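You operate a simulated robot arm through the tools that you are given. There is no shell and no other tool. Be economical: measure what you need, move in short steps, check, and stop when the job is done.

You run a simulated two-armed robot. Do the job below in one go: nothing can be reset, and whatever is moved stays where it is left.

## Task
Put two of the gauge blocks from the front granite in the red crate there. Then push the lower drawer shut. Then stack the test glass labelled "ZOOM 2" from the far granite on top of the test glass that says "ZOOM 3". Then fetch the silver plate from the far granite and set it on top of the brown carton there. Then fetch the red cup and set it on the white report on the far granite. Then shut the middle paper drawer. Do these in the order given. Set down upright: red cup.

Only the result counts: the job must be done as asked and must still hold three seconds after the hand-in. Knocking over, shifting, dropping, spilling or breaking anything else fails it.

## Robot
Two 7-joint arms with two-finger grippers on one trunk, on a base that drives. Base frame: it is fixed to the floor where the robot stands at the start and does not move with it; the origin is under the middle of the robot, x ahead of it, y to its left, z up. Lengths are in cm, angles in degrees, forces in N, time in s.
The left shoulder is at the start at [18.1, 21.6, 95.6], the right one opposite. With the tool pointing down near the work surface each hand reaches from about 10 to 92 cm from the robot's upright axis, wherever it stands, measured 20 degrees to its own side. Places, roughly: carton (30x22x9 cm) [410, 250, 80]; crate (30x22x12 cm) [80, -20, 80]; gauge block [75, 25, 75]; lower drawer [-70, 450, 60]; middle paper drawer [530, -220, 30]; red cup [475, 350, 75]; report [475, 350, 75]; silver plate [450, 250, 75]; test glass [400, 300, 75]. Payload 3.18 kg a hand.
Tool frame (each hand has its own): the origin (TCP) lies between the finger pads and is the grasp point; the fingertips stand 3 cm ahead of it; z points along the fingers, y is the line along which they close. Largest opening 14.4 cm; the body of the gripper starts 10.3 cm behind the TCP.
Orientation is that of the tool frame in the base frame, as [roll, pitch, yaw] about the fixed x, y, z axes, in that order (R = Rz(yaw) Ry(pitch) Rx(roll)). With the fingers straight down and closing along the base's y, the tool's x points along the base's -x, its y along +y and its z along -z.

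## Interface
- The arms move only by the tool arm_command. It takes "left_commands", "right_commands" or both (then of equal length, played together; a hand with none holds still); each is a list of rows, each a list of 7 numbers: the gripper command, from -1 (shut) to 1 (fully open), values between in proportion, then the shift along the tool's x, y, z in cm, then the turn, a rotation vector about the tool's x, y, z in degrees. In form: [[hand, x, y, z, ax, ay, az], ...]. A call has 1 to 10 rows; each row shifts and turns the commanded pose from where the row before left it, along the tool's axes as they then stand. Rows are played at 5 a second. More than 5 cm and 8.6 degrees between two rows, or a gripper value outside its range, and nothing of the call is played. A pose out of reach is approached as far as the arm can. The call stops where the force on the tool passes 40 N (or 10 N more than at its start, if that is more) or the arm is blocked; 0.2 s more then pass. The fingers move at their own pace and stop on an object; they squeeze with about 37 N. The grip force told is the motor's: it shows also when the fingers shut on nothing. Time passes only in rows, and 0.2 s behind the last, so rows that do not move let the fingers close. The reply holds the time, the measured pose of the TCP, the force on the tool along the base axes, the opening and the grip force, in the units named above and with some noise, with the torque about the TCP (base axes, N m) and any sound that the robot's microphone picked up.
- Cameras (640 x 400 px; columns grow to the right, rows downward): "scene" is now at [32.13, -4.07, 109.97]; the picture's right is [-0.42, -0.91, 0.00], its down [-0.62, 0.28, -0.73] and it looks along [0.66, -0.30, -0.69] (base axes); focal length 214 px, centre (320, 200). "left" rides on the left gripper at [7.6, -1.6, -14.3] in its tool frame; the picture's right is [0.21, 0.98, 0.00], its down [-0.84, 0.18, -0.51] and it looks along [-0.50, 0.11, 0.86] (tool axes); focal length 218 px, centre (320, 200). "right" rides on the right gripper at [7.6, 1.6, -14.3] in its tool frame; the picture's right is [-0.21, 0.98, 0.00], its down [-0.84, -0.18, -0.51] and it looks along [-0.50, -0.11, 0.86] (tool axes); focal length 218 px, centre (320, 200). There is no depth. A picture from a camera that has moved, and an enlarged one, comes with that camera's place and axes in the base frame and with its lens. The place of the scene camera against the robot may be out by one fixed shift of up to 1.8 cm in any direction.
- get_image(camera): a new picture of that camera. It takes no simulated time.
- slide_trunk(by): slides the trunk up (or, below 0, down) by that many cm; the arms and the scene camera ride with it, the base frame stays. It gives what a move gives, with no picture.
- roll_base(legs): drives the robot by 1 to 6 legs, each [ahead, left, turn to the left] in cm, cm and degrees, along the robot's own axes; the way and the turn of a leg run together, so that a leg with both is an arc; at most 150 cm and 180 degrees a leg. The arms and the cameras ride along, it lands a little off, and it stops where it bumps. It gives what a move gives.
- aim_head(pan, tilt): turns the head with the scene camera to pan (to the left, within 80 degrees either way) and tilt (down, from -29 to 69), counted from straight ahead of the robot. It gives what a move gives.
- inspect(camera, box): a new picture of the part [left, top, right, bottom] of that camera's present view, enlarged. It takes no simulated time.
- finish_job(): hands the job in; it is judged then, once.

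Go step by step. Nothing tells you exact positions but the pictures and the camera data: compare them with the known pose of the tool, close in by small moves and look again before you grip or let go. The budget is 186 turns and 174 pictures, counting those below and the enlarged ones. Unless the task says otherwise, let go and move clear before handing in.

The tools are called after ">>>" as name(argument=value, ...) on one line, values as JSON. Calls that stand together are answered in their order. arm_command: Moves the arms, as the interface text tells. Its arguments: {"type":"object","properties":{"left_commands":{"type":"array"},"right_commands":{"type":"array"}},"required":[]} The other tools are called the same way: slide_trunk (by) slides the trunk up or down; roll_base (legs) drives the base; aim_head (pan, tilt) turns the head that bears the scene camera; get_image (camera) takes a picture; inspect (camera, box) takes an enlarged picture of a part of a camera's view; finish_job () hands the job in.

At the start:

```text
time_s: 0.0
left_tcp_pos: [46.61, 16.67, 98.73]
left_tool_rot: [-179.9, -0.1, -179.9]
left_contact_force: [0.2, -0.2, -0.5]
left_torque: [0.02, -0.04, 0.03]
left_opening: 14.38
left_gripper_force: 0.0
right_tcp_pos: [36.0, -21.45, 100.19]
right_tool_rot: [180.0, 0.0, 179.9]
right_contact_force: [-0.3, 1.1, 0.0]
right_torque: [0.02, -0.01, -0.02]
right_opening: 14.42
right_gripper_force: 0.1
trunk travel left (down, up): [-5.0, 31.9]
robot x, y, heading: [-0.13, -0.14, 0.3]
head pan, tilt: [-24.6, 43.3]
```

scene: 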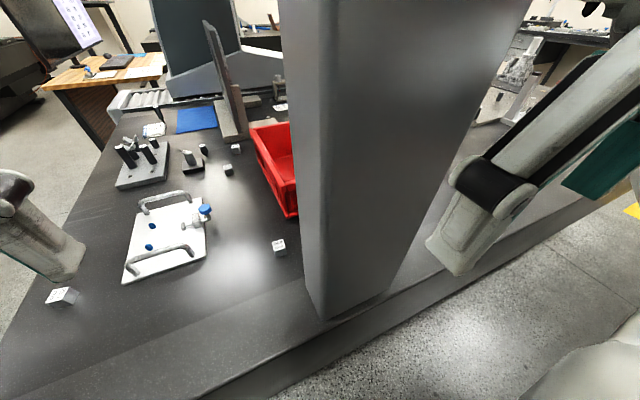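
right: 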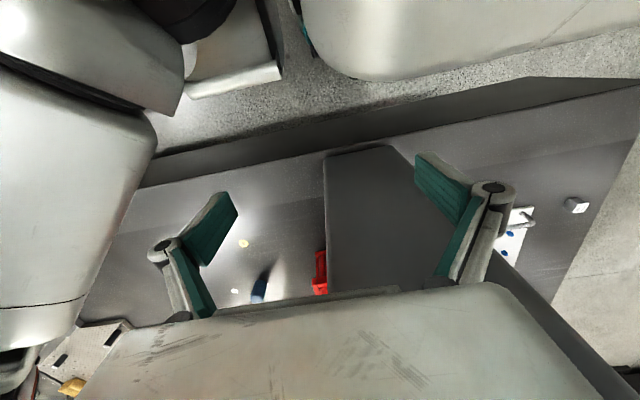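
left: 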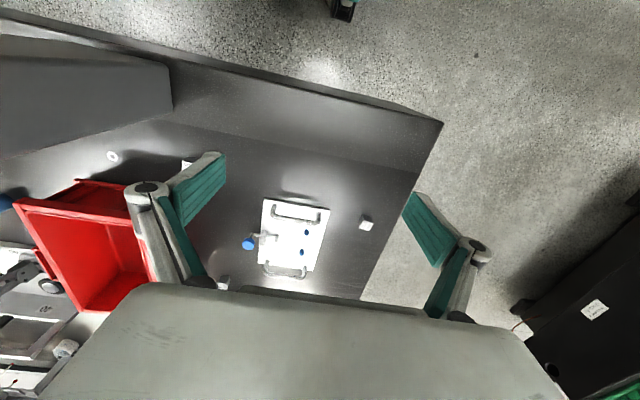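

I see small white blocks on the front granite, with a tall grey column in front of the red crate. I'll look around from here before moving.

>>> inspect(camera="scene", box=[0, 80, 320, 320])

>>> inspect(camera="left", box=[0, 120, 400, 370])

>>> aim_head(pan=20, tilt=20)

```text
1.67 times, centred on (160, 200) of scene
camera zoom: at [32.13, -4.07, 109.97], right [-0.42, -0.91, 0.0], down [-0.62, 0.28, -0.73], along [0.66, -0.3, -0.69], focal length 358 px, centre (587, 200)
```

zoom: 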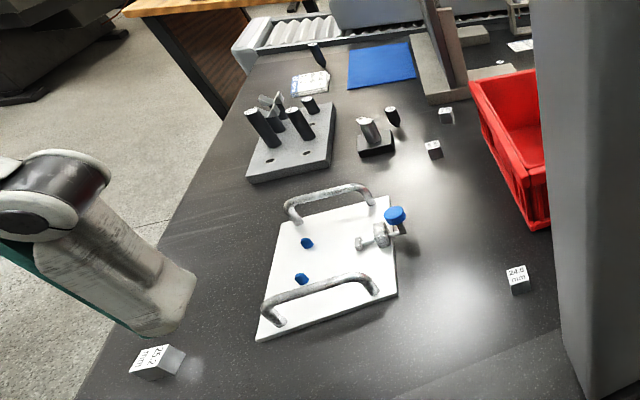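

```text
1.60 times, centred on (200, 245) of left
camera zoom: at [39.07, 15.09, 112.9], right [-0.21, 0.98, 0.0], down [0.84, 0.18, 0.51], along [0.5, 0.11, -0.86], focal length 349 px, centre (512, 128)
```

zoom: 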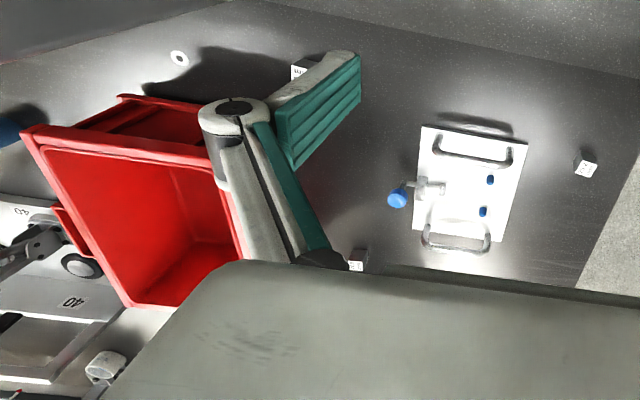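

```text
time_s: 1.1
left_tcp_pos: [46.59, 16.78, 98.59]
left_tool_rot: [-179.9, 0.1, -179.8]
left_contact_force: [-0.5, -0.8, -0.4]
left_torque: [-0.02, -0.01, 0.01]
left_opening: 14.4
left_gripper_force: 0.1
right_tcp_pos: [36.02, -21.5, 100.14]
right_tool_rot: [-179.9, 0.0, 179.9]
right_contact_force: [0.2, 0.2, -0.6]
right_torque: [0.0, -0.01, -0.01]
right_opening: 14.39
right_gripper_force: 0.0
trunk travel left (down, up): [-5.0, 31.9]
robot x, y, heading: [-0.07, 0.06, 0.2]
head pan, tilt: [20.0, 20.0]
```

Blocks lie near [62,27], [56,-7] and [86,-1], and the crate is behind the column at about x 62–90. Next I'll look over the wider room for route planning.

>>> get_image(camera="scene")

>>> aim_head(pan=70, tilt=20)

>>> get_image(camera="scene")

>>> aim_head(pan=-45, tilt=20)

>>> get_image(camera="scene")

>>> aim_head(pan=0, tilt=55)

>>> get_image(camera="scene")

```text
168 pictures are left
camera scene: at [33.36, 2.55, 113.59], right [0.34, -0.94, 0.0], down [-0.32, -0.12, -0.94], along [0.88, 0.32, -0.34], focal length 214 px, centre (320, 200)
```

scene: 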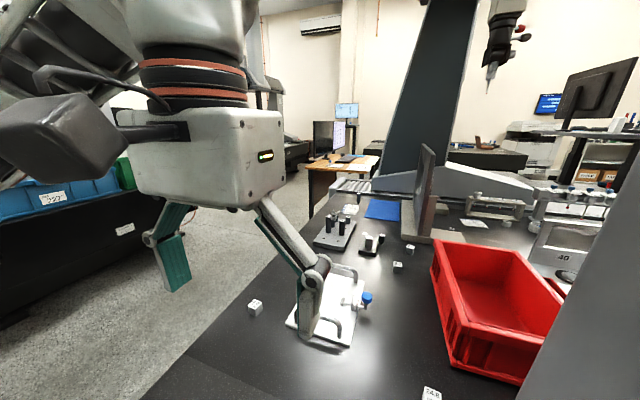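

```text
time_s: 2.3
left_tcp_pos: [46.69, 16.67, 98.57]
left_tool_rot: [-179.9, 0.0, -179.9]
left_contact_force: [-0.3, -1.0, 0.0]
left_torque: [0.05, 0.0, -0.01]
left_opening: 14.39
left_gripper_force: 0.1
right_tcp_pos: [35.98, -21.43, 100.14]
right_tool_rot: [-180.0, 0.0, -180.0]
right_contact_force: [-0.2, 0.3, 0.0]
right_torque: [-0.02, 0.02, 0.02]
right_opening: 14.42
right_gripper_force: 0.1
trunk travel left (down, up): [-5.0, 31.9]
robot x, y, heading: [-0.22, -0.43, -0.0]
head pan, tilt: [70.0, 20.0]
```

```text
167 pictures are left
camera scene: at [27.8, 8.12, 113.59], right [0.94, -0.34, 0.0], down [-0.12, -0.32, -0.94], along [0.32, 0.88, -0.34], focal length 214 px, centre (320, 200)
```

scene: 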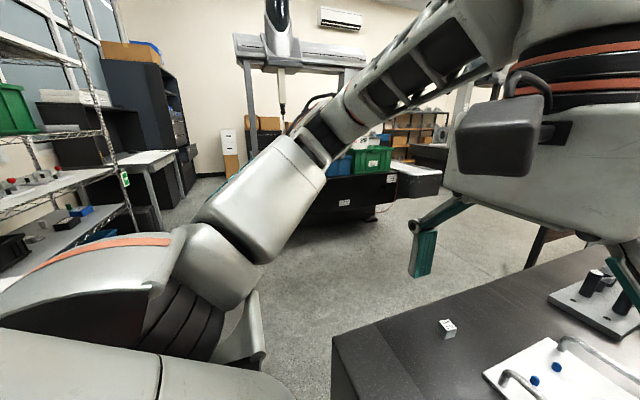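

```text
time_s: 4.2
left_tcp_pos: [46.64, 16.68, 98.8]
left_tool_rot: [-179.9, 0.0, -179.9]
left_contact_force: [0.9, -1.0, 0.6]
left_torque: [-0.02, -0.01, -0.01]
left_opening: 14.39
left_gripper_force: 0.0
right_tcp_pos: [36.1, -21.51, 100.16]
right_tool_rot: [179.9, 0.1, -179.9]
right_contact_force: [-0.1, 0.6, 0.0]
right_torque: [-0.01, 0.0, 0.0]
right_opening: 14.39
right_gripper_force: 0.1
trunk travel left (down, up): [-5.0, 31.9]
robot x, y, heading: [0.13, 0.05, -0.3]
head pan, tilt: [-45.0, 20.0]
```

```text
166 pictures are left
camera scene: at [31.2, -7.21, 113.59], right [-0.71, -0.71, 0.0], down [-0.24, 0.24, -0.94], along [0.66, -0.66, -0.34], focal length 214 px, centre (320, 200)
```

scene: 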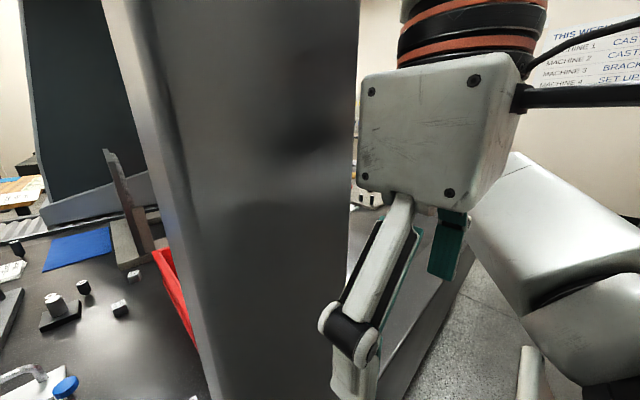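

```text
time_s: 5.4
left_tcp_pos: [46.57, 16.79, 98.67]
left_tool_rot: [-180.0, 0.0, -180.0]
left_contact_force: [-0.1, 0.5, -0.2]
left_torque: [-0.03, 0.01, 0.0]
left_opening: 14.44
left_gripper_force: 0.0
right_tcp_pos: [35.92, -21.38, 100.22]
right_tool_rot: [180.0, 0.0, -179.9]
right_contact_force: [0.2, 0.4, -0.3]
right_torque: [-0.02, -0.01, 0.0]
right_opening: 14.38
right_gripper_force: 0.0
trunk travel left (down, up): [-5.0, 31.9]
robot x, y, heading: [-0.12, 0.02, -0.0]
head pan, tilt: [0.0, 55.0]
```

```text
165 pictures are left
camera scene: at [31.82, -0.64, 108.39], right [0.0, -1.0, 0.0], down [-0.82, 0.0, -0.57], along [0.57, 0.0, -0.82], focal length 214 px, centre (320, 200)
```

scene: 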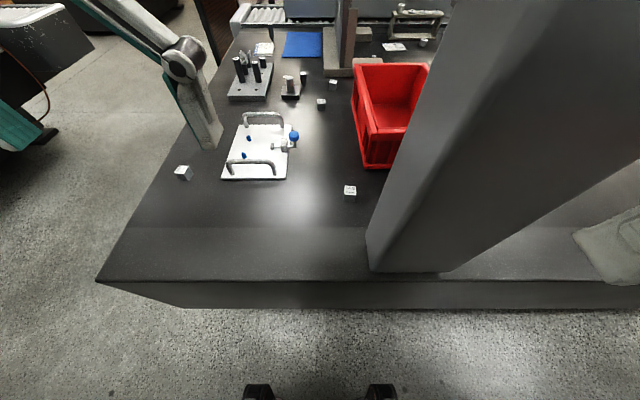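

From this level view the blocks are at about A [61.7,27.6], B [57,-6.5] and C [87,-1]. I'll zoom in for their orientation.

>>> inspect(camera="scene", box=[144, 145, 224, 195])

>>> inspect(camera="scene", box=[310, 165, 390, 215])

>>> inspect(camera="left", box=[320, 190, 420, 252])

```text
8.00 times, centred on (184, 170) of scene
camera zoom: at [31.82, -0.64, 108.39], right [0.0, -1.0, 0.0], down [-0.82, 0.0, -0.57], along [0.57, 0.0, -0.82], focal length 1716 px, centre (1408, 440)
```

zoom: 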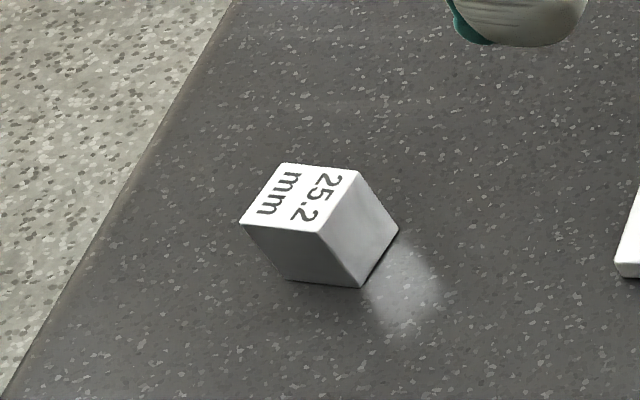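

```text
8.00 times, centred on (350, 190) of scene
camera zoom: at [31.82, -0.64, 108.39], right [0.0, -1.0, 0.0], down [-0.82, 0.0, -0.57], along [0.57, 0.0, -0.82], focal length 1716 px, centre (80, 280)
```

zoom: 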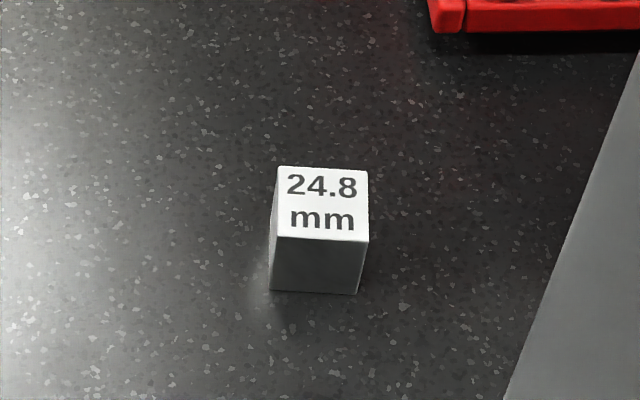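

```text
6.40 times, centred on (370, 221) of left
camera zoom: at [39.07, 15.09, 112.91], right [-0.21, 0.98, 0.0], down [0.84, 0.18, 0.51], along [0.5, 0.11, -0.86], focal length 1397 px, centre (0, 66)
```

zoom: 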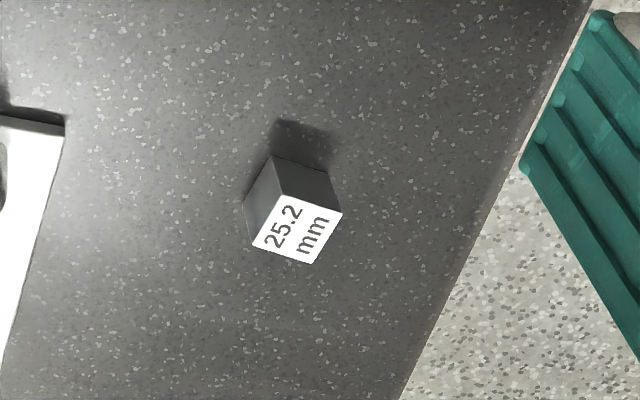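

Using the trusted left camera, block A is about [65,31] with yaw near -8°. I'll bring the left hand above it and look again.

>>> arm_command(left_commands=[[0, -3.07, 2.43, 1.67, 0, 0, 0], [0, -3.07, 2.43, 1.67, 0, 0, 0], [0, -3.07, 2.43, 1.67, 0, 0, 0], [0, -3.07, 2.43, 1.67, 0, 0, 0], [0, -3.07, 2.43, 1.67, 0, 0, 0], [0, -3.07, 2.43, 1.67, 0, 0, 0], [0, 0, 0, 0, 0, 0, 8]])

>>> get_image(camera="left")

```text
time_s: 7.0
left_tcp_pos: [61.55, 32.83, 89.53]
left_tool_rot: [-179.9, 2.4, 175.7]
left_contact_force: [-0.1, 0.1, 0.3]
left_torque: [-0.03, -0.11, 0.0]
left_opening: 7.24
left_gripper_force: 0.1
left hand out of reach, approached as far as the arm can: row 7
right_tcp_pos: [35.63, -21.37, 100.49]
right_tool_rot: [-180.0, 0.4, -179.9]
right_contact_force: [-0.5, 0.1, 0.3]
right_torque: [-0.02, -0.13, 0.0]
right_opening: 14.39
right_gripper_force: 0.0
trunk travel left (down, up): [-5.0, 31.9]
robot x, y, heading: [-0.33, 0.05, 0.1]
head pan, tilt: [0.0, 55.0]
```

```text
161 pictures are left
camera left: at [53.39, 31.76, 103.46], right [-0.13, 0.99, -0.01], down [0.83, 0.12, 0.54], along [0.54, 0.06, -0.84], focal length 218 px, centre (320, 200)
```

left: 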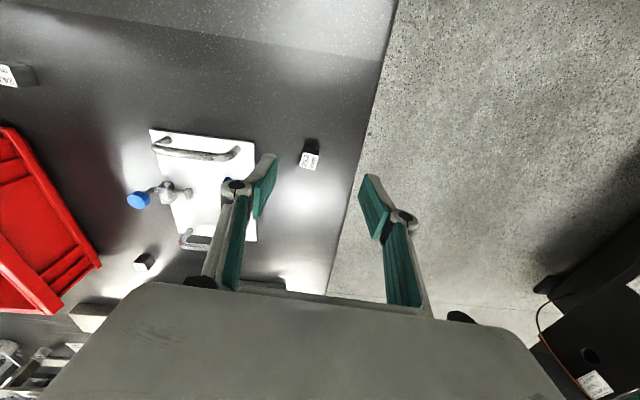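

The turn ran the arm to a limit, and block A triangulates to about [65.7,31.6] with its top near z 73.5. I'll undo the turn and see whether the arm reaches straight.

>>> arm_command(left_commands=[[0, 0, 0, 0, 0, 0, -8], [0, 0, 0, 0, 0, 0, 0]])

```text
time_s: 7.6
left_tcp_pos: [61.82, 32.45, 89.01]
left_tool_rot: [-179.7, 1.9, -176.3]
left_contact_force: [-0.1, 0.0, -0.4]
left_torque: [0.0, 0.0, -0.03]
left_opening: 7.23
left_gripper_force: 0.0
right_tcp_pos: [35.88, -21.57, 100.12]
right_tool_rot: [180.0, -0.1, 180.0]
right_contact_force: [0.4, -0.2, -0.2]
right_torque: [0.0, 0.03, 0.02]
right_opening: 14.4
right_gripper_force: 0.0
trunk travel left (down, up): [-5.0, 31.9]
robot x, y, heading: [-0.38, 0.27, 0.1]
head pan, tilt: [0.0, 55.0]
```

The limit seems to be forward reach at this height, so I'll go lower and forward together and correct the small tilt.

>>> arm_command(left_commands=[[0, 0, 0, 4, 0, 0, 0], [0, -1.5, 0, 3, 0, -2, 4], [0, -2, -0.8, 0, 0, 0, 3], [0, 0, 0, 0, 0, 0, 0]])

>>> get_image(camera="left")

```text
time_s: 8.6
left_tcp_pos: [65.51, 31.84, 82.3]
left_tool_rot: [179.8, 3.9, 176.5]
left_contact_force: [0.3, 0.3, 0.8]
left_torque: [-0.01, 0.04, 0.01]
left_opening: 7.19
left_gripper_force: 0.0
right_tcp_pos: [35.95, -21.44, 100.07]
right_tool_rot: [180.0, 0.0, -180.0]
right_contact_force: [-0.2, 0.8, -0.3]
right_torque: [0.01, 0.03, -0.02]
right_opening: 14.4
right_gripper_force: 0.1
trunk travel left (down, up): [-5.0, 31.9]
robot x, y, heading: [-0.05, 0.07, -0.1]
head pan, tilt: [0.0, 55.0]
```

```text
160 pictures are left
camera left: at [56.88, 30.75, 96.02], right [-0.15, 0.99, -0.01], down [0.82, 0.13, 0.56], along [0.56, 0.07, -0.83], focal length 218 px, centre (320, 200)
```

left: 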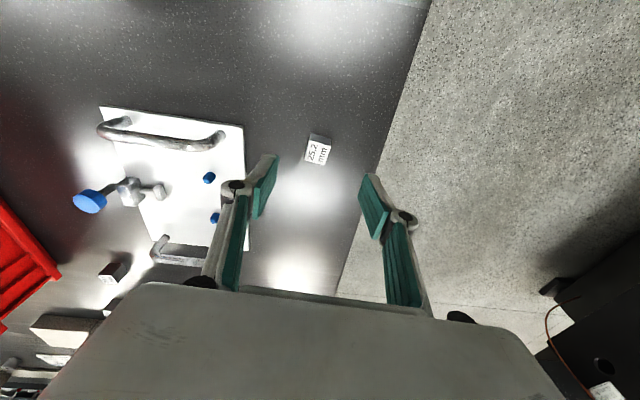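

Block A is at about [66,31.4]. I'll level the tool and descend to about z 75, since the fingertips are 3 cm below the TCP.

>>> arm_command(left_commands=[[0, -0.5, -0.4, 0, 0, 3.9, 1.5], [-0.2, 0, 0, 3, 0, 0, 0], [-0.2, 0, 0, 3, 0, 0, 0], [-0.2, 0, 0, 0, 0, 0, 0]])

>>> get_image(camera="left")

>>> get_image(camera="scene")

```text
time_s: 9.6
left_tcp_pos: [65.87, 31.46, 76.39]
left_tool_rot: [179.7, 0.0, 175.3]
left_contact_force: [0.5, -0.2, -0.2]
left_torque: [0.02, 0.0, 0.01]
left_opening: 5.75
left_gripper_force: 0.1
right_tcp_pos: [35.98, -21.48, 100.19]
right_tool_rot: [-179.9, 0.0, 180.0]
right_contact_force: [0.3, 1.0, -0.2]
right_torque: [0.01, 0.01, -0.01]
right_opening: 14.44
right_gripper_force: 0.0
trunk travel left (down, up): [-5.0, 31.9]
robot x, y, heading: [-0.02, 0.06, 0.0]
head pan, tilt: [0.0, 55.0]
```

```text
159 pictures are left
camera left: at [58.29, 30.43, 90.59], right [-0.13, 0.99, 0.0], down [0.85, 0.11, 0.51], along [0.5, 0.07, -0.86], focal length 218 px, centre (320, 200)
```

left: 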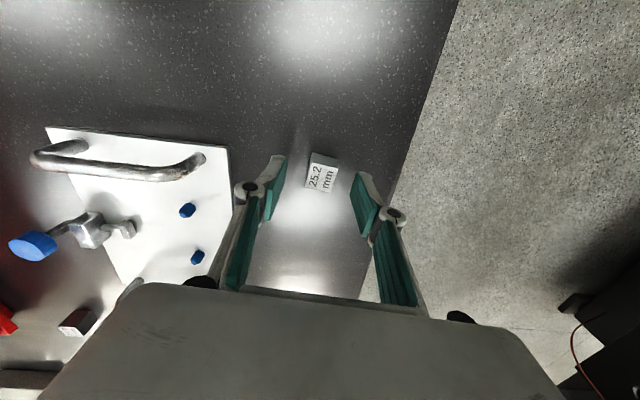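

```text
158 pictures are left
camera scene: at [31.79, -0.64, 108.41], right [0.0, -1.0, 0.0], down [-0.82, 0.0, -0.57], along [0.57, 0.0, -0.82], focal length 214 px, centre (320, 200)
```

scene: 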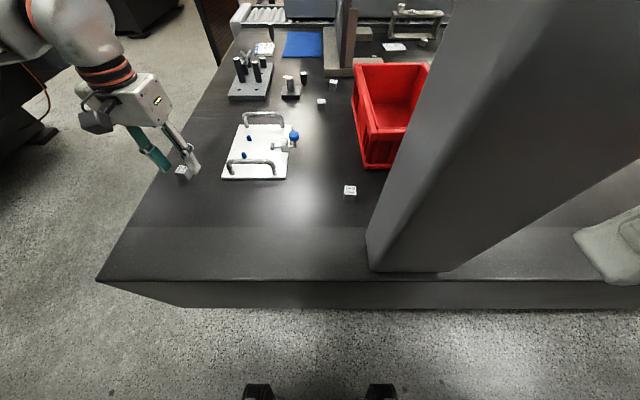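

The block sits between the fingers. I'll descend further in small steps.

>>> arm_command(left_commands=[[-0.2, 0, 0, 1, 0, 0, 0], [-0.2, 0, 0, 0.6, 0, 0, 0], [-0.2, 0, 0, 0, 0, 0, 0]])

>>> inspect(camera="left", box=[220, 120, 420, 245])

>>> inspect(camera="scene", box=[120, 120, 240, 195])

```text
time_s: 10.4
left_tcp_pos: [65.97, 31.41, 74.62]
left_tool_rot: [179.9, 0.0, 175.2]
left_contact_force: [-0.1, -0.5, 1.7]
left_torque: [-0.03, 0.0, -0.03]
left_opening: 5.77
left_gripper_force: 0.0
right_tcp_pos: [35.96, -21.46, 100.15]
right_tool_rot: [-180.0, 0.0, -180.0]
right_contact_force: [0.1, 0.2, 0.0]
right_torque: [0.02, 0.03, -0.01]
right_opening: 14.4
right_gripper_force: 0.1
trunk travel left (down, up): [-5.0, 31.9]
robot x, y, heading: [0.02, 0.45, 0.0]
head pan, tilt: [0.0, 55.0]
```

```text
3.20 times, centred on (320, 182) of left
camera zoom: at [58.33, 30.43, 88.93], right [-0.13, 0.99, 0.0], down [0.85, 0.11, 0.51], along [0.5, 0.07, -0.86], focal length 698 px, centre (320, 256)
```

zoom: 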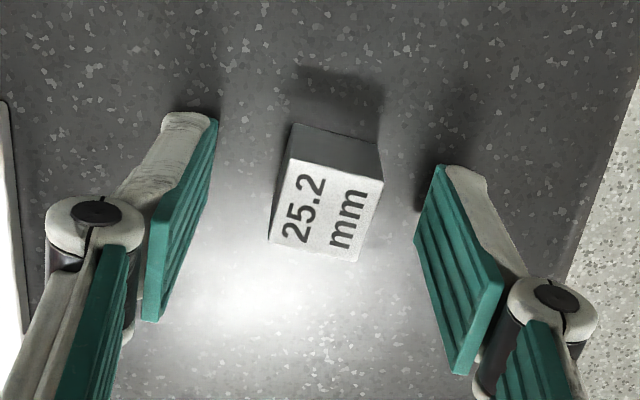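

```text
5.33 times, centred on (180, 158) of scene
camera zoom: at [31.81, -0.63, 108.39], right [0.0, -1.0, 0.0], down [-0.82, 0.0, -0.57], along [0.57, 0.0, -0.82], focal length 1144 px, centre (1067, 427)
```

zoom: 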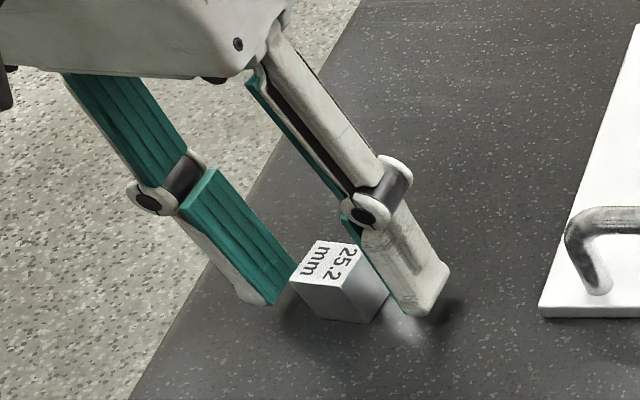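

The block is well between the pads. I'll close the gripper and lift.

>>> arm_command(left_commands=[[-0.6, 0, 0, 0, 0, 0, 0], [-1, 0, 0, 0, 0, 0, 0], [-1, 0, 0, 0, 0, 0, 0], [-1, 0, 0, -3, 0, 0, 0], [-1, 0, 0, -5, 0, 0, 0], [-1, 0, 0, -5, 0, 0, 0]])

>>> get_image(camera="left")

```text
time_s: 11.8
left_tcp_pos: [65.36, 30.66, 87.25]
left_tool_rot: [179.9, 0.2, 175.4]
left_contact_force: [-0.6, -0.4, -0.9]
left_torque: [-0.02, -0.01, 0.01]
left_opening: 2.33
left_gripper_force: 37.1
left hand out of reach, approached as far as the arm can: row 6
right_tcp_pos: [35.72, -21.36, 100.34]
right_tool_rot: [179.9, 0.2, 179.9]
right_contact_force: [-0.6, 0.7, -0.3]
right_torque: [-0.01, -0.04, 0.0]
right_opening: 14.41
right_gripper_force: 0.1
trunk travel left (down, up): [-5.0, 31.9]
robot x, y, heading: [0.25, 0.41, 0.1]
head pan, tilt: [0.0, 55.0]
```

```text
155 pictures are left
camera left: at [57.66, 29.66, 101.59], right [-0.13, 0.99, 0.0], down [0.85, 0.11, 0.51], along [0.51, 0.07, -0.86], focal length 218 px, centre (320, 200)
```

left: 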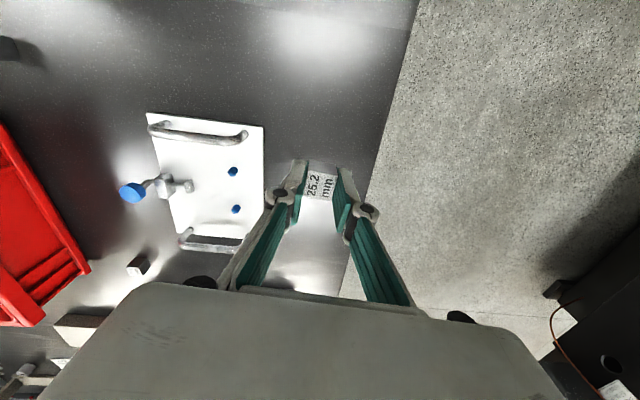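

The block is held. I'll raise the trunk for clearance and reach, and shift the base left so the arm stays away from the column.

>>> slide_trunk(by=18)

>>> roll_base(legs=[[0, 15, 0]])

>>> aim_head(pan=-25, tilt=50)

>>> get_image(camera="scene")

>>> get_image(camera="left")

```text
time_s: 13.8
left_tcp_pos: [51.63, 30.83, 133.79]
left_tool_rot: [176.9, 33.4, 174.6]
left_contact_force: [0.1, -0.5, -1.4]
left_torque: [0.0, 0.04, -0.01]
left_opening: 2.34
left_gripper_force: 37.0
right_tcp_pos: [36.12, -21.44, 118.14]
right_tool_rot: [-180.0, 0.0, -180.0]
right_contact_force: [-0.4, 0.4, -0.3]
right_torque: [-0.01, 0.02, -0.03]
right_opening: 14.39
right_gripper_force: 0.0
trunk travel left (down, up): [-23.0, 13.9]
robot x, y, heading: [-0.18, -0.15, 0.0]
head pan, tilt: [0.0, 55.0]
```

```text
time_s: 15.7
left_tcp_pos: [51.57, 45.89, 134.0]
left_tool_rot: [177.0, 33.5, 174.6]
left_contact_force: [0.2, -0.4, -1.6]
left_torque: [-0.02, 0.07, -0.05]
left_opening: 2.34
left_gripper_force: 37.2
right_tcp_pos: [36.04, -6.44, 118.23]
right_tool_rot: [180.0, 0.0, -180.0]
right_contact_force: [-0.2, 0.2, 0.0]
right_torque: [-0.02, -0.01, 0.02]
right_opening: 14.4
right_gripper_force: 0.0
trunk travel left (down, up): [-23.0, 13.9]
robot x, y, heading: [-0.11, 15.07, 0.0]
head pan, tilt: [0.0, 55.0]
```

```text
time_s: 16.6
left_tcp_pos: [51.48, 45.84, 133.93]
left_tool_rot: [176.9, 33.5, 174.6]
left_contact_force: [-0.7, 0.0, -1.8]
left_torque: [-0.02, 0.01, 0.0]
left_opening: 2.32
left_gripper_force: 37.1
right_tcp_pos: [36.01, -6.31, 118.07]
right_tool_rot: [-179.9, 0.0, -180.0]
right_contact_force: [0.5, 0.2, 0.1]
right_torque: [0.02, -0.04, 0.02]
right_opening: 14.39
right_gripper_force: 0.0
trunk travel left (down, up): [-23.0, 13.9]
robot x, y, heading: [0.06, 15.07, -0.0]
head pan, tilt: [-25.0, 50.0]
```

```text
154 pictures are left
camera scene: at [13.88, 11.19, 130.42], right [-0.42, -0.91, 0.0], down [-0.69, 0.32, -0.64], along [0.58, -0.27, -0.77], focal length 214 px, centre (320, 200)
```

scene: 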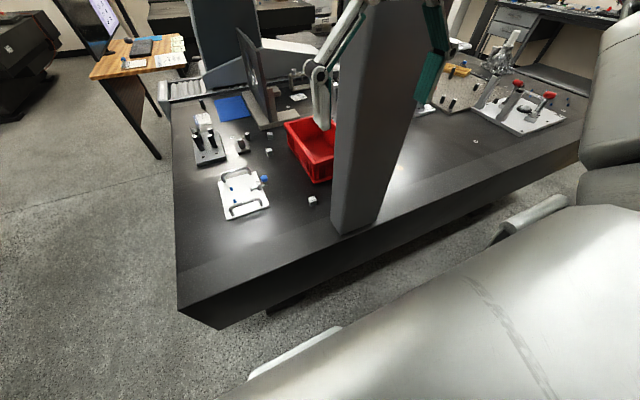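

```text
153 pictures are left
camera left: at [37.27, 44.82, 141.5], right [-0.11, 0.99, -0.07], down [0.43, 0.11, 0.9], along [0.9, 0.07, -0.44], focal length 218 px, centre (320, 200)
```

left: 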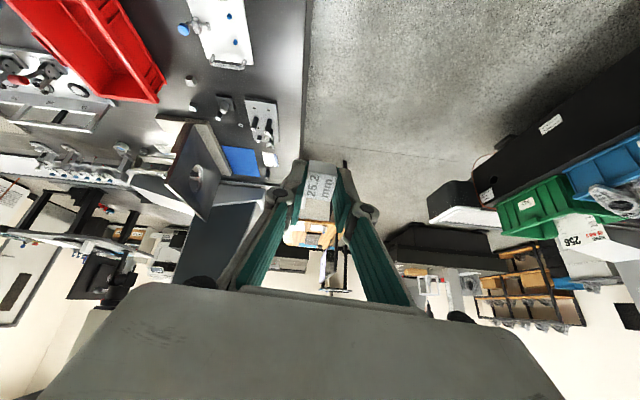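

Raising the trunk also pulled the shoulders back and the left arm deviated. I'll lower the trunk most of the way again.

>>> slide_trunk(by=-14)

>>> get_image(camera="scene")

```text
time_s: 18.3
left_tcp_pos: [62.86, 45.82, 101.05]
left_tool_rot: [179.0, 11.1, 175.5]
left_contact_force: [-0.4, -0.6, 0.7]
left_torque: [0.0, -0.03, 0.03]
left_opening: 2.32
left_gripper_force: 36.7
right_tcp_pos: [35.76, -6.52, 104.24]
right_tool_rot: [180.0, 0.3, 180.0]
right_contact_force: [-1.1, 0.7, -0.2]
right_torque: [0.01, -0.05, -0.01]
right_opening: 14.42
right_gripper_force: 0.1
trunk travel left (down, up): [-9.0, 27.9]
robot x, y, heading: [-0.3, 15.28, 0.1]
head pan, tilt: [-25.0, 50.0]
```

```text
152 pictures are left
camera scene: at [27.32, 11.17, 114.45], right [-0.42, -0.91, 0.0], down [-0.69, 0.32, -0.64], along [0.58, -0.27, -0.77], focal length 214 px, centre (320, 200)
```

scene: 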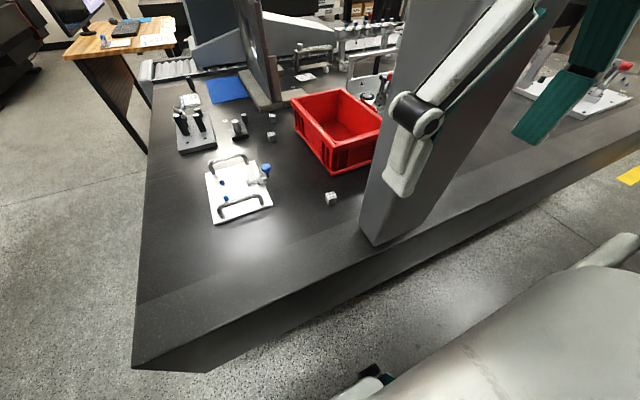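

The crate centre is about [78,-17]. I'll level the hand, then bring it toward [60,0,93] in clear air above the tools.

>>> arm_command(left_commands=[[-1, 0.5, 0, 2, 0, 5.5, 0], [-1, 0.5, -1, 3, 0, 5.5, 0], [-1, 0, -4.5, 1, 0, 0, 0], [-1, 0, -4.8, 0, 0, 0, 0], [-1, 0, -4.8, 0, 0, 0, 0], [-1, 0, -4.8, 0, 0, 0, 0], [-1, 0, -4.8, 0, 0, 0, 0], [-1, 0, -4.8, 0, 0, 0, 0]])

>>> get_image(camera="left")

>>> get_image(camera="scene")

```text
time_s: 20.1
left_tcp_pos: [59.93, 17.05, 95.37]
left_tool_rot: [178.9, 3.1, 176.3]
left_contact_force: [0.0, -0.6, -1.8]
left_torque: [0.01, 0.01, 0.01]
left_opening: 2.33
left_gripper_force: 36.4
left hand out of reach, approached as far as the arm can: row 1
right_tcp_pos: [36.0, -6.6, 104.09]
right_tool_rot: [179.9, 0.1, -179.9]
right_contact_force: [-0.7, 0.0, -0.1]
right_torque: [0.02, 0.01, 0.02]
right_opening: 14.41
right_gripper_force: 0.1
trunk travel left (down, up): [-9.0, 27.9]
robot x, y, heading: [-0.01, 15.04, -0.1]
head pan, tilt: [-25.0, 50.0]
```

```text
151 pictures are left
camera left: at [51.41, 15.77, 109.1], right [-0.15, 0.99, 0.0], down [0.82, 0.12, 0.56], along [0.55, 0.09, -0.83], focal length 218 px, centre (320, 200)
```

left: 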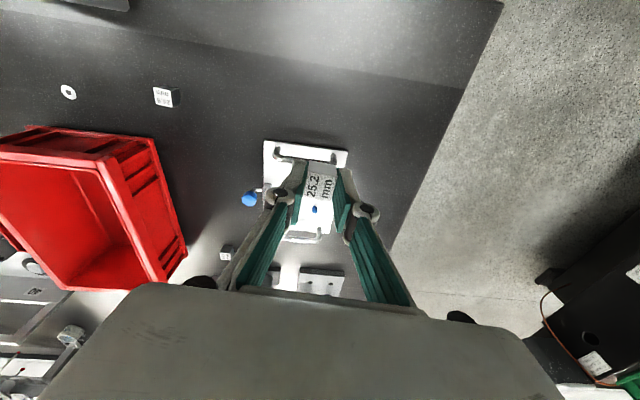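

```text
150 pictures are left
camera scene: at [27.48, 11.08, 114.36], right [-0.42, -0.91, 0.0], down [-0.69, 0.32, -0.64], along [0.58, -0.27, -0.77], focal length 214 px, centre (320, 200)
```

scene: 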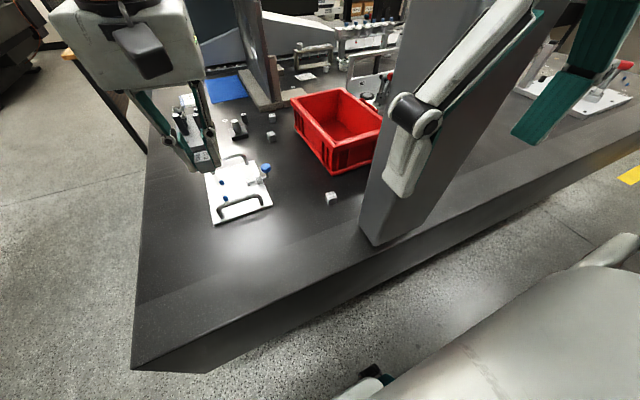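

The left camera gives the crate's near-left rim corner at [67,-9.5] and block B at [60,-6.3], with the column back face at x≈50.5. I'll move the held block diagonally over the crate interior at about [73,-14.5].

>>> arm_command(left_commands=[[-1, -2.15, -4.37, 0.6, 0, 3, 0], [-1, -2.15, -4.37, 0.6, 0, 0, 0], [-1, -2.15, -4.37, 0.6, 0, 0, 0], [-1, -2.15, -4.37, 0.6, 0, 0, 0], [-1, -2.15, -4.37, 0.6, 0, 0, 0], [-1, -2.15, -4.37, 0.6, 0, 0, 0], [-1, -2.15, -4.37, 0.6, 0, 0, 0], [-1, 0, 0, 0, 0, 0, 0]])

>>> get_image(camera="left")

>>> get_image(camera="scene")

```text
time_s: 21.1
left_tcp_pos: [71.73, 8.26, 99.41]
left_tool_rot: [-169.9, -1.0, -175.7]
left_contact_force: [-0.3, -1.1, -2.0]
left_torque: [0.02, 0.06, -0.04]
left_opening: 2.3
left_gripper_force: 37.2
left hand out of reach, approached as far as the arm can: row 4, 5
right_tcp_pos: [36.0, -6.45, 104.13]
right_tool_rot: [180.0, 0.0, -179.9]
right_contact_force: [-0.1, -0.6, 0.7]
right_torque: [0.03, -0.01, -0.02]
right_opening: 14.4
right_gripper_force: 0.0
trunk travel left (down, up): [-9.0, 27.9]
robot x, y, heading: [0.07, 15.14, 0.2]
head pan, tilt: [-25.0, 50.0]
stopped in row 5 (left hand): the arm was blocked; the commanded pose is now the measured one
```

```text
149 pictures are left
camera left: at [64.41, 8.66, 113.89], right [-0.28, 0.94, -0.17], down [0.83, 0.33, 0.45], along [0.48, -0.01, -0.88], focal length 218 px, centre (320, 200)
```

left: 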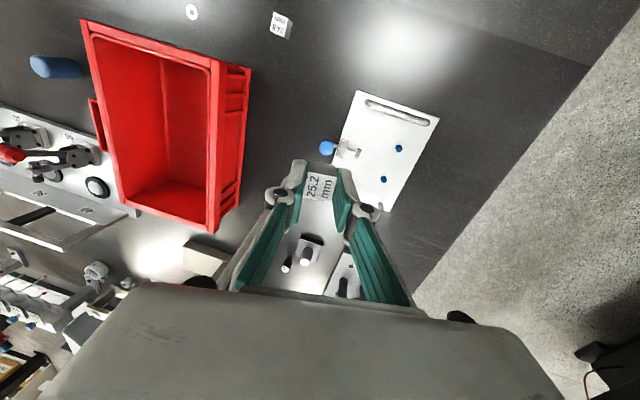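

```text
148 pictures are left
camera scene: at [27.51, 11.16, 114.36], right [-0.42, -0.91, 0.0], down [-0.69, 0.32, -0.64], along [0.58, -0.27, -0.77], focal length 214 px, centre (320, 200)
```

scene: 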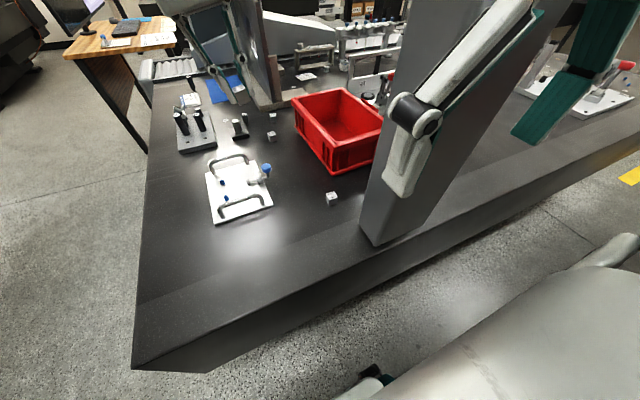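

The arm re-postured to [71.7,8.3,99.4] and is tilted 10° in roll. I'll level it and move a little toward the crate in small steps.

>>> arm_command(left_commands=[[-1, 0, -1, 0, -5, 0, 0], [-1, 0, -1, 0, -5, 0, 0], [-1, 0, -3, 0, 0, 0, 0], [-1, 0, 0, 0, 0, 0, 0]])

```text
time_s: 21.6
left_tcp_pos: [73.41, 12.33, 104.19]
left_tool_rot: [-166.3, -2.4, -171.0]
left_contact_force: [-0.3, -0.3, -1.6]
left_torque: [0.01, 0.04, -0.03]
left_opening: 2.34
left_gripper_force: 36.8
left hand out of reach, approached as far as the arm can: row 1, 2
right_tcp_pos: [36.17, -6.29, 104.05]
right_tool_rot: [-180.0, -0.1, -179.8]
right_contact_force: [0.3, -0.2, -0.8]
right_torque: [0.01, 0.04, -0.05]
right_opening: 14.38
right_gripper_force: 0.1
trunk travel left (down, up): [-9.0, 27.9]
robot x, y, heading: [0.09, 15.05, 0.3]
head pan, tilt: [-25.0, 50.0]
stopped in row 2 (left hand): the arm was blocked; the commanded pose is now the measured one
```

The arm keeps backing away, so I'll look at its posture.

>>> aim_head(pan=45, tilt=10)

>>> get_image(camera="scene")

```text
time_s: 23.0
left_tcp_pos: [73.18, 12.42, 104.62]
left_tool_rot: [-166.3, -2.2, -171.0]
left_contact_force: [0.9, -0.2, -1.0]
left_torque: [0.0, 0.04, -0.02]
left_opening: 2.34
left_gripper_force: 36.4
right_tcp_pos: [36.08, -6.23, 104.22]
right_tool_rot: [180.0, -0.1, -179.8]
right_contact_force: [-0.3, 0.1, 0.1]
right_torque: [0.01, -0.01, 0.0]
right_opening: 14.38
right_gripper_force: 0.1
trunk travel left (down, up): [-9.0, 27.9]
robot x, y, heading: [-0.06, 15.05, -0.1]
head pan, tilt: [45.0, 10.0]
```

```text
147 pictures are left
camera scene: at [27.11, 21.1, 120.54], right [0.71, -0.71, 0.0], down [-0.12, -0.12, -0.98], along [0.69, 0.7, -0.17], focal length 214 px, centre (320, 200)
```

scene: 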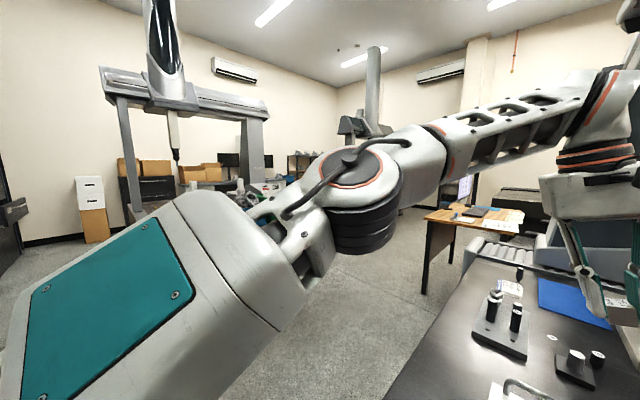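

The arm is nearly fully stretched, with its wrist about 25 cm above the fingers. I'll bring the shoulders closer by shifting the base right and lowering the trunk, which also leans it forward.

>>> roll_base(legs=[[0, -10, 0]])

>>> slide_trunk(by=-8.5)

>>> aim_head(pan=-10, tilt=45)

>>> get_image(camera="scene")

>>> get_image(camera="left")

```text
time_s: 24.6
left_tcp_pos: [73.32, 2.57, 104.52]
left_tool_rot: [-166.3, -2.2, -170.9]
left_contact_force: [0.1, 0.4, -0.5]
left_torque: [0.03, -0.01, -0.01]
left_opening: 2.33
left_gripper_force: 37.5
right_tcp_pos: [36.08, -16.36, 104.16]
right_tool_rot: [-179.9, -0.1, -179.8]
right_contact_force: [0.4, -0.4, -0.1]
right_torque: [-0.02, 0.01, -0.01]
right_opening: 14.38
right_gripper_force: 0.1
trunk travel left (down, up): [-9.0, 27.9]
robot x, y, heading: [-0.1, 5.21, 0.1]
head pan, tilt: [45.0, 10.0]
```

```text
time_s: 25.8
left_tcp_pos: [73.18, 2.47, 96.25]
left_tool_rot: [-166.3, -2.0, -170.8]
left_contact_force: [-0.9, -0.8, -0.2]
left_torque: [0.04, -0.04, 0.02]
left_opening: 2.34
left_gripper_force: 36.9
right_tcp_pos: [36.14, -16.22, 95.6]
right_tool_rot: [180.0, 0.0, -179.8]
right_contact_force: [0.1, -0.2, 0.2]
right_torque: [0.01, -0.05, 0.0]
right_opening: 14.4
right_gripper_force: 0.1
trunk travel left (down, up): [-0.5, 36.4]
robot x, y, heading: [0.23, 5.3, 0.2]
head pan, tilt: [45.0, 10.0]
```

```text
time_s: 27.0
left_tcp_pos: [73.24, 2.57, 96.01]
left_tool_rot: [-166.4, -2.2, -170.8]
left_contact_force: [0.7, 0.1, -1.4]
left_torque: [0.0, -0.02, 0.0]
left_opening: 2.33
left_gripper_force: 37.0
right_tcp_pos: [36.12, -16.27, 95.52]
right_tool_rot: [-180.0, 0.0, -179.8]
right_contact_force: [0.2, 0.8, 1.7]
right_torque: [0.02, 0.01, -0.01]
right_opening: 14.41
right_gripper_force: 0.1
trunk travel left (down, up): [-0.5, 36.4]
robot x, y, heading: [-0.0, 4.84, 0.1]
head pan, tilt: [-10.0, 45.0]
```

```text
146 pictures are left
camera scene: at [36.3, 3.15, 103.95], right [-0.17, -0.99, 0.0], down [-0.7, 0.12, -0.71], along [0.7, -0.12, -0.71], focal length 214 px, centre (320, 200)
```

scene: 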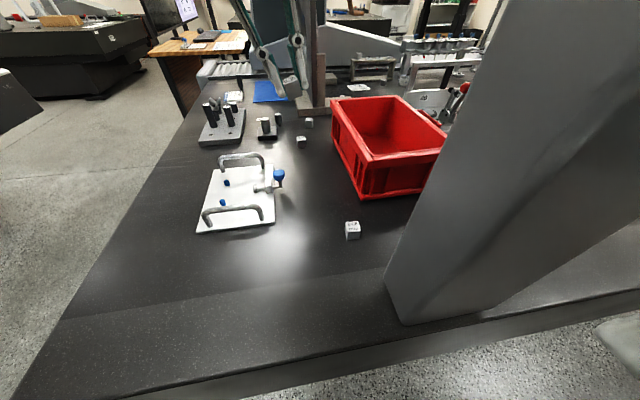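

```text
145 pictures are left
camera left: at [66.14, 3.19, 110.46], right [-0.37, 0.9, -0.22], down [0.8, 0.43, 0.42], along [0.47, -0.03, -0.88], focal length 218 px, centre (320, 200)
```

left: 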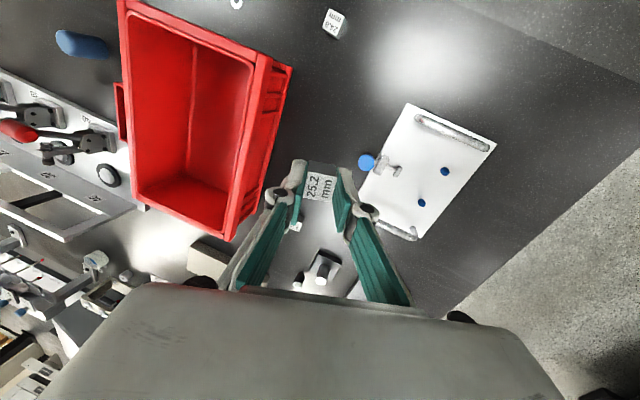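

Now the hand is at [73,2.5,96]. I'll move sideways about 17 cm to be over the crate.

>>> arm_command(left_commands=[[-1, 0.68, -4.07, 0.98, 0, 0, 0], [-1, 0.68, -4.07, 0.98, 0, 0, 0], [-1, 0.68, -4.07, 0.98, 0, 0, 0], [-1, 0.68, -4.07, 0.98, 0, 0, 0], [-1, 0, 0, 0, 0, 0, 0]])

>>> get_image(camera="left")

```text
time_s: 28.2
left_tcp_pos: [78.33, -0.77, 97.45]
left_tool_rot: [-163.4, -2.1, -161.7]
left_contact_force: [-0.1, 1.0, -0.8]
left_torque: [-0.05, -0.03, 0.01]
left_opening: 2.31
left_gripper_force: 37.4
left hand out of reach, approached as far as the arm can: row 3, 4
right_tcp_pos: [36.03, -16.27, 95.7]
right_tool_rot: [179.9, 0.0, -179.8]
right_contact_force: [-0.6, -0.3, -0.2]
right_torque: [-0.03, -0.03, 0.01]
right_opening: 14.43
right_gripper_force: 0.1
trunk travel left (down, up): [-0.5, 36.4]
robot x, y, heading: [0.02, 5.03, 0.3]
head pan, tilt: [-10.0, 45.0]
stopped in row 5 (left hand): the arm was blocked; the commanded pose is now the measured one
```

```text
144 pictures are left
camera left: at [70.84, -0.54, 111.9], right [-0.5, 0.82, -0.27], down [0.72, 0.57, 0.4], along [0.49, 0.01, -0.87], focal length 218 px, centre (320, 200)
```

left: 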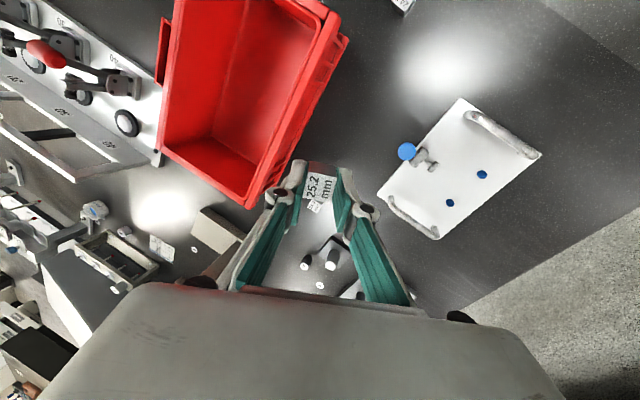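

Reach isn't the limit; a wrist or shoulder limit blocks moving across to the right. I'll retract the hand, then turn the robot so that the crate lies on the left arm's comfortable side.

>>> arm_command(left_commands=[[-1, 2.58, 3.63, -1.43, 0, 0, 0], [-1, 2.58, 3.63, -1.43, 0, 0, 0], [-1, 2.58, 3.63, -1.43, 0, 0, 0], [-1, 2.58, 3.63, -1.43, 0, 0, 0], [-1, 2.58, 3.63, -1.43, 0, 0, 0], [-1, 2.58, 3.63, -1.43, 0, 0, 0], [-1, 2.58, 3.63, -1.43, 0, 0, 0], [-1, 2.58, 3.63, -1.43, 0, 0, 0], [-1, 2.58, 3.63, -1.43, 0, 0, 0]])

```text
time_s: 30.2
left_tcp_pos: [45.23, 24.88, 101.35]
left_tool_rot: [-163.4, -2.3, -162.2]
left_contact_force: [0.0, -0.4, -1.2]
left_torque: [-0.03, 0.01, 0.0]
left_opening: 2.34
left_gripper_force: 36.7
right_tcp_pos: [36.14, -16.2, 95.79]
right_tool_rot: [179.9, -0.1, -179.7]
right_contact_force: [0.0, -0.4, 0.7]
right_torque: [-0.02, 0.02, 0.01]
right_opening: 14.38
right_gripper_force: 0.1
trunk travel left (down, up): [-0.5, 36.4]
robot x, y, heading: [0.03, 4.98, 0.2]
head pan, tilt: [-10.0, 45.0]
```

The retraction worked. I'll level the hand, then shift the base left and turn right about 37°.

>>> arm_command(left_commands=[[-1, 0, 0, 0, -8.3, 0, 0], [-1, 0, 0, 0, -8.3, 0, 0], [-1, 0, 0, 0, 0, 2, 8], [-1, 0, 0, 0, 0, 0, 8], [-1, 0, 0, 0, 0, 0, 0]])

>>> roll_base(legs=[[-3, 10, 0], [0, 0, -37]])

>>> aim_head(pan=15, tilt=45)

>>> get_image(camera="scene")

>>> get_image(camera="left")

```text
time_s: 31.4
left_tcp_pos: [45.41, 24.93, 101.37]
left_tool_rot: [-178.8, -4.2, -178.4]
left_contact_force: [-0.1, -1.1, -2.0]
left_torque: [0.01, 0.03, -0.01]
left_opening: 2.31
left_gripper_force: 37.1
right_tcp_pos: [35.98, -16.28, 95.67]
right_tool_rot: [180.0, 0.1, -179.8]
right_contact_force: [-0.5, 0.2, -0.4]
right_torque: [-0.03, -0.02, 0.01]
right_opening: 14.4
right_gripper_force: 0.1
trunk travel left (down, up): [-0.5, 36.4]
robot x, y, heading: [-0.06, 5.0, -0.1]
head pan, tilt: [-10.0, 45.0]
```

```text
time_s: 33.0
left_tcp_pos: [42.25, 34.75, 101.35]
left_tool_rot: [-178.9, -4.1, -178.5]
left_contact_force: [-0.3, -0.2, -0.8]
left_torque: [-0.03, 0.0, -0.02]
left_opening: 2.34
left_gripper_force: 37.2
right_tcp_pos: [32.81, -6.56, 95.75]
right_tool_rot: [179.9, 0.4, 179.8]
right_contact_force: [0.1, 0.5, 0.4]
right_torque: [-0.03, -0.02, -0.02]
right_opening: 14.39
right_gripper_force: 0.1
trunk travel left (down, up): [-0.5, 36.4]
robot x, y, heading: [-2.94, 15.37, -0.0]
head pan, tilt: [-10.0, 45.0]
stopped in leg 1: the robot was blocked; the commanded pose is now the measured one
```

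```text
time_s: 33.9
left_tcp_pos: [42.19, 34.73, 101.39]
left_tool_rot: [-178.9, -4.0, -178.5]
left_contact_force: [0.4, -0.1, -1.0]
left_torque: [0.01, -0.01, -0.02]
left_opening: 2.34
left_gripper_force: 36.5
right_tcp_pos: [32.79, -6.41, 95.78]
right_tool_rot: [179.9, 0.3, 179.9]
right_contact_force: [-0.1, 0.3, 0.0]
right_torque: [0.0, 0.01, -0.01]
right_opening: 14.42
right_gripper_force: 0.0
trunk travel left (down, up): [-0.5, 36.4]
robot x, y, heading: [-3.22, 15.02, 0.2]
head pan, tilt: [15.0, 45.0]
```

```text
143 pictures are left
camera scene: at [32.87, 16.5, 104.02], right [0.26, -0.97, 0.0], down [-0.68, -0.18, -0.71], along [0.68, 0.18, -0.71], focal length 214 px, centre (320, 200)
```

scene: 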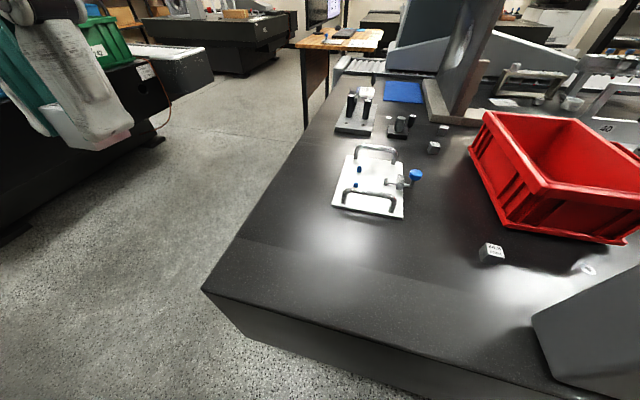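

```text
142 pictures are left
camera left: at [35.7, 33.26, 116.17], right [-0.24, 0.97, 0.0], down [0.87, 0.21, 0.44], along [0.43, 0.1, -0.9], focal length 218 px, centre (320, 200)
```

left: 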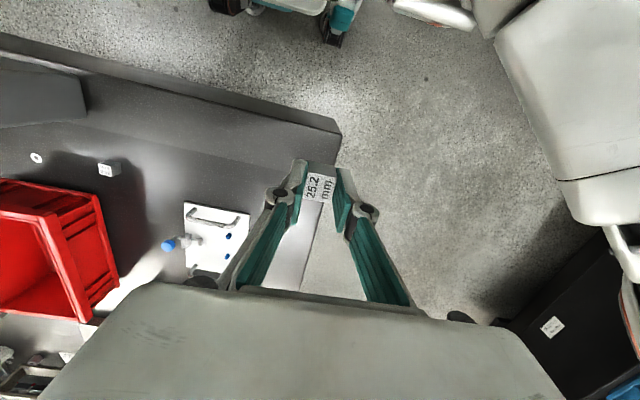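

The turn stopped at its start with no visible contact. I'll retry it by itself in a small amount.

>>> roll_base(legs=[[0, 0, -12]])

```text
time_s: 35.1
left_tcp_pos: [45.42, 25.09, 101.26]
left_tool_rot: [-178.9, -4.2, 169.7]
left_contact_force: [-0.2, -0.4, -1.2]
left_torque: [0.0, 0.0, 0.02]
left_opening: 2.34
left_gripper_force: 37.1
right_tcp_pos: [27.7, -13.38, 95.7]
right_tool_rot: [180.0, 0.0, 168.1]
right_contact_force: [1.0, -0.2, 0.3]
right_torque: [0.02, -0.04, 0.02]
right_opening: 14.42
right_gripper_force: 0.1
trunk travel left (down, up): [-0.5, 36.4]
robot x, y, heading: [-2.72, 14.74, -11.6]
head pan, tilt: [15.0, 45.0]
```

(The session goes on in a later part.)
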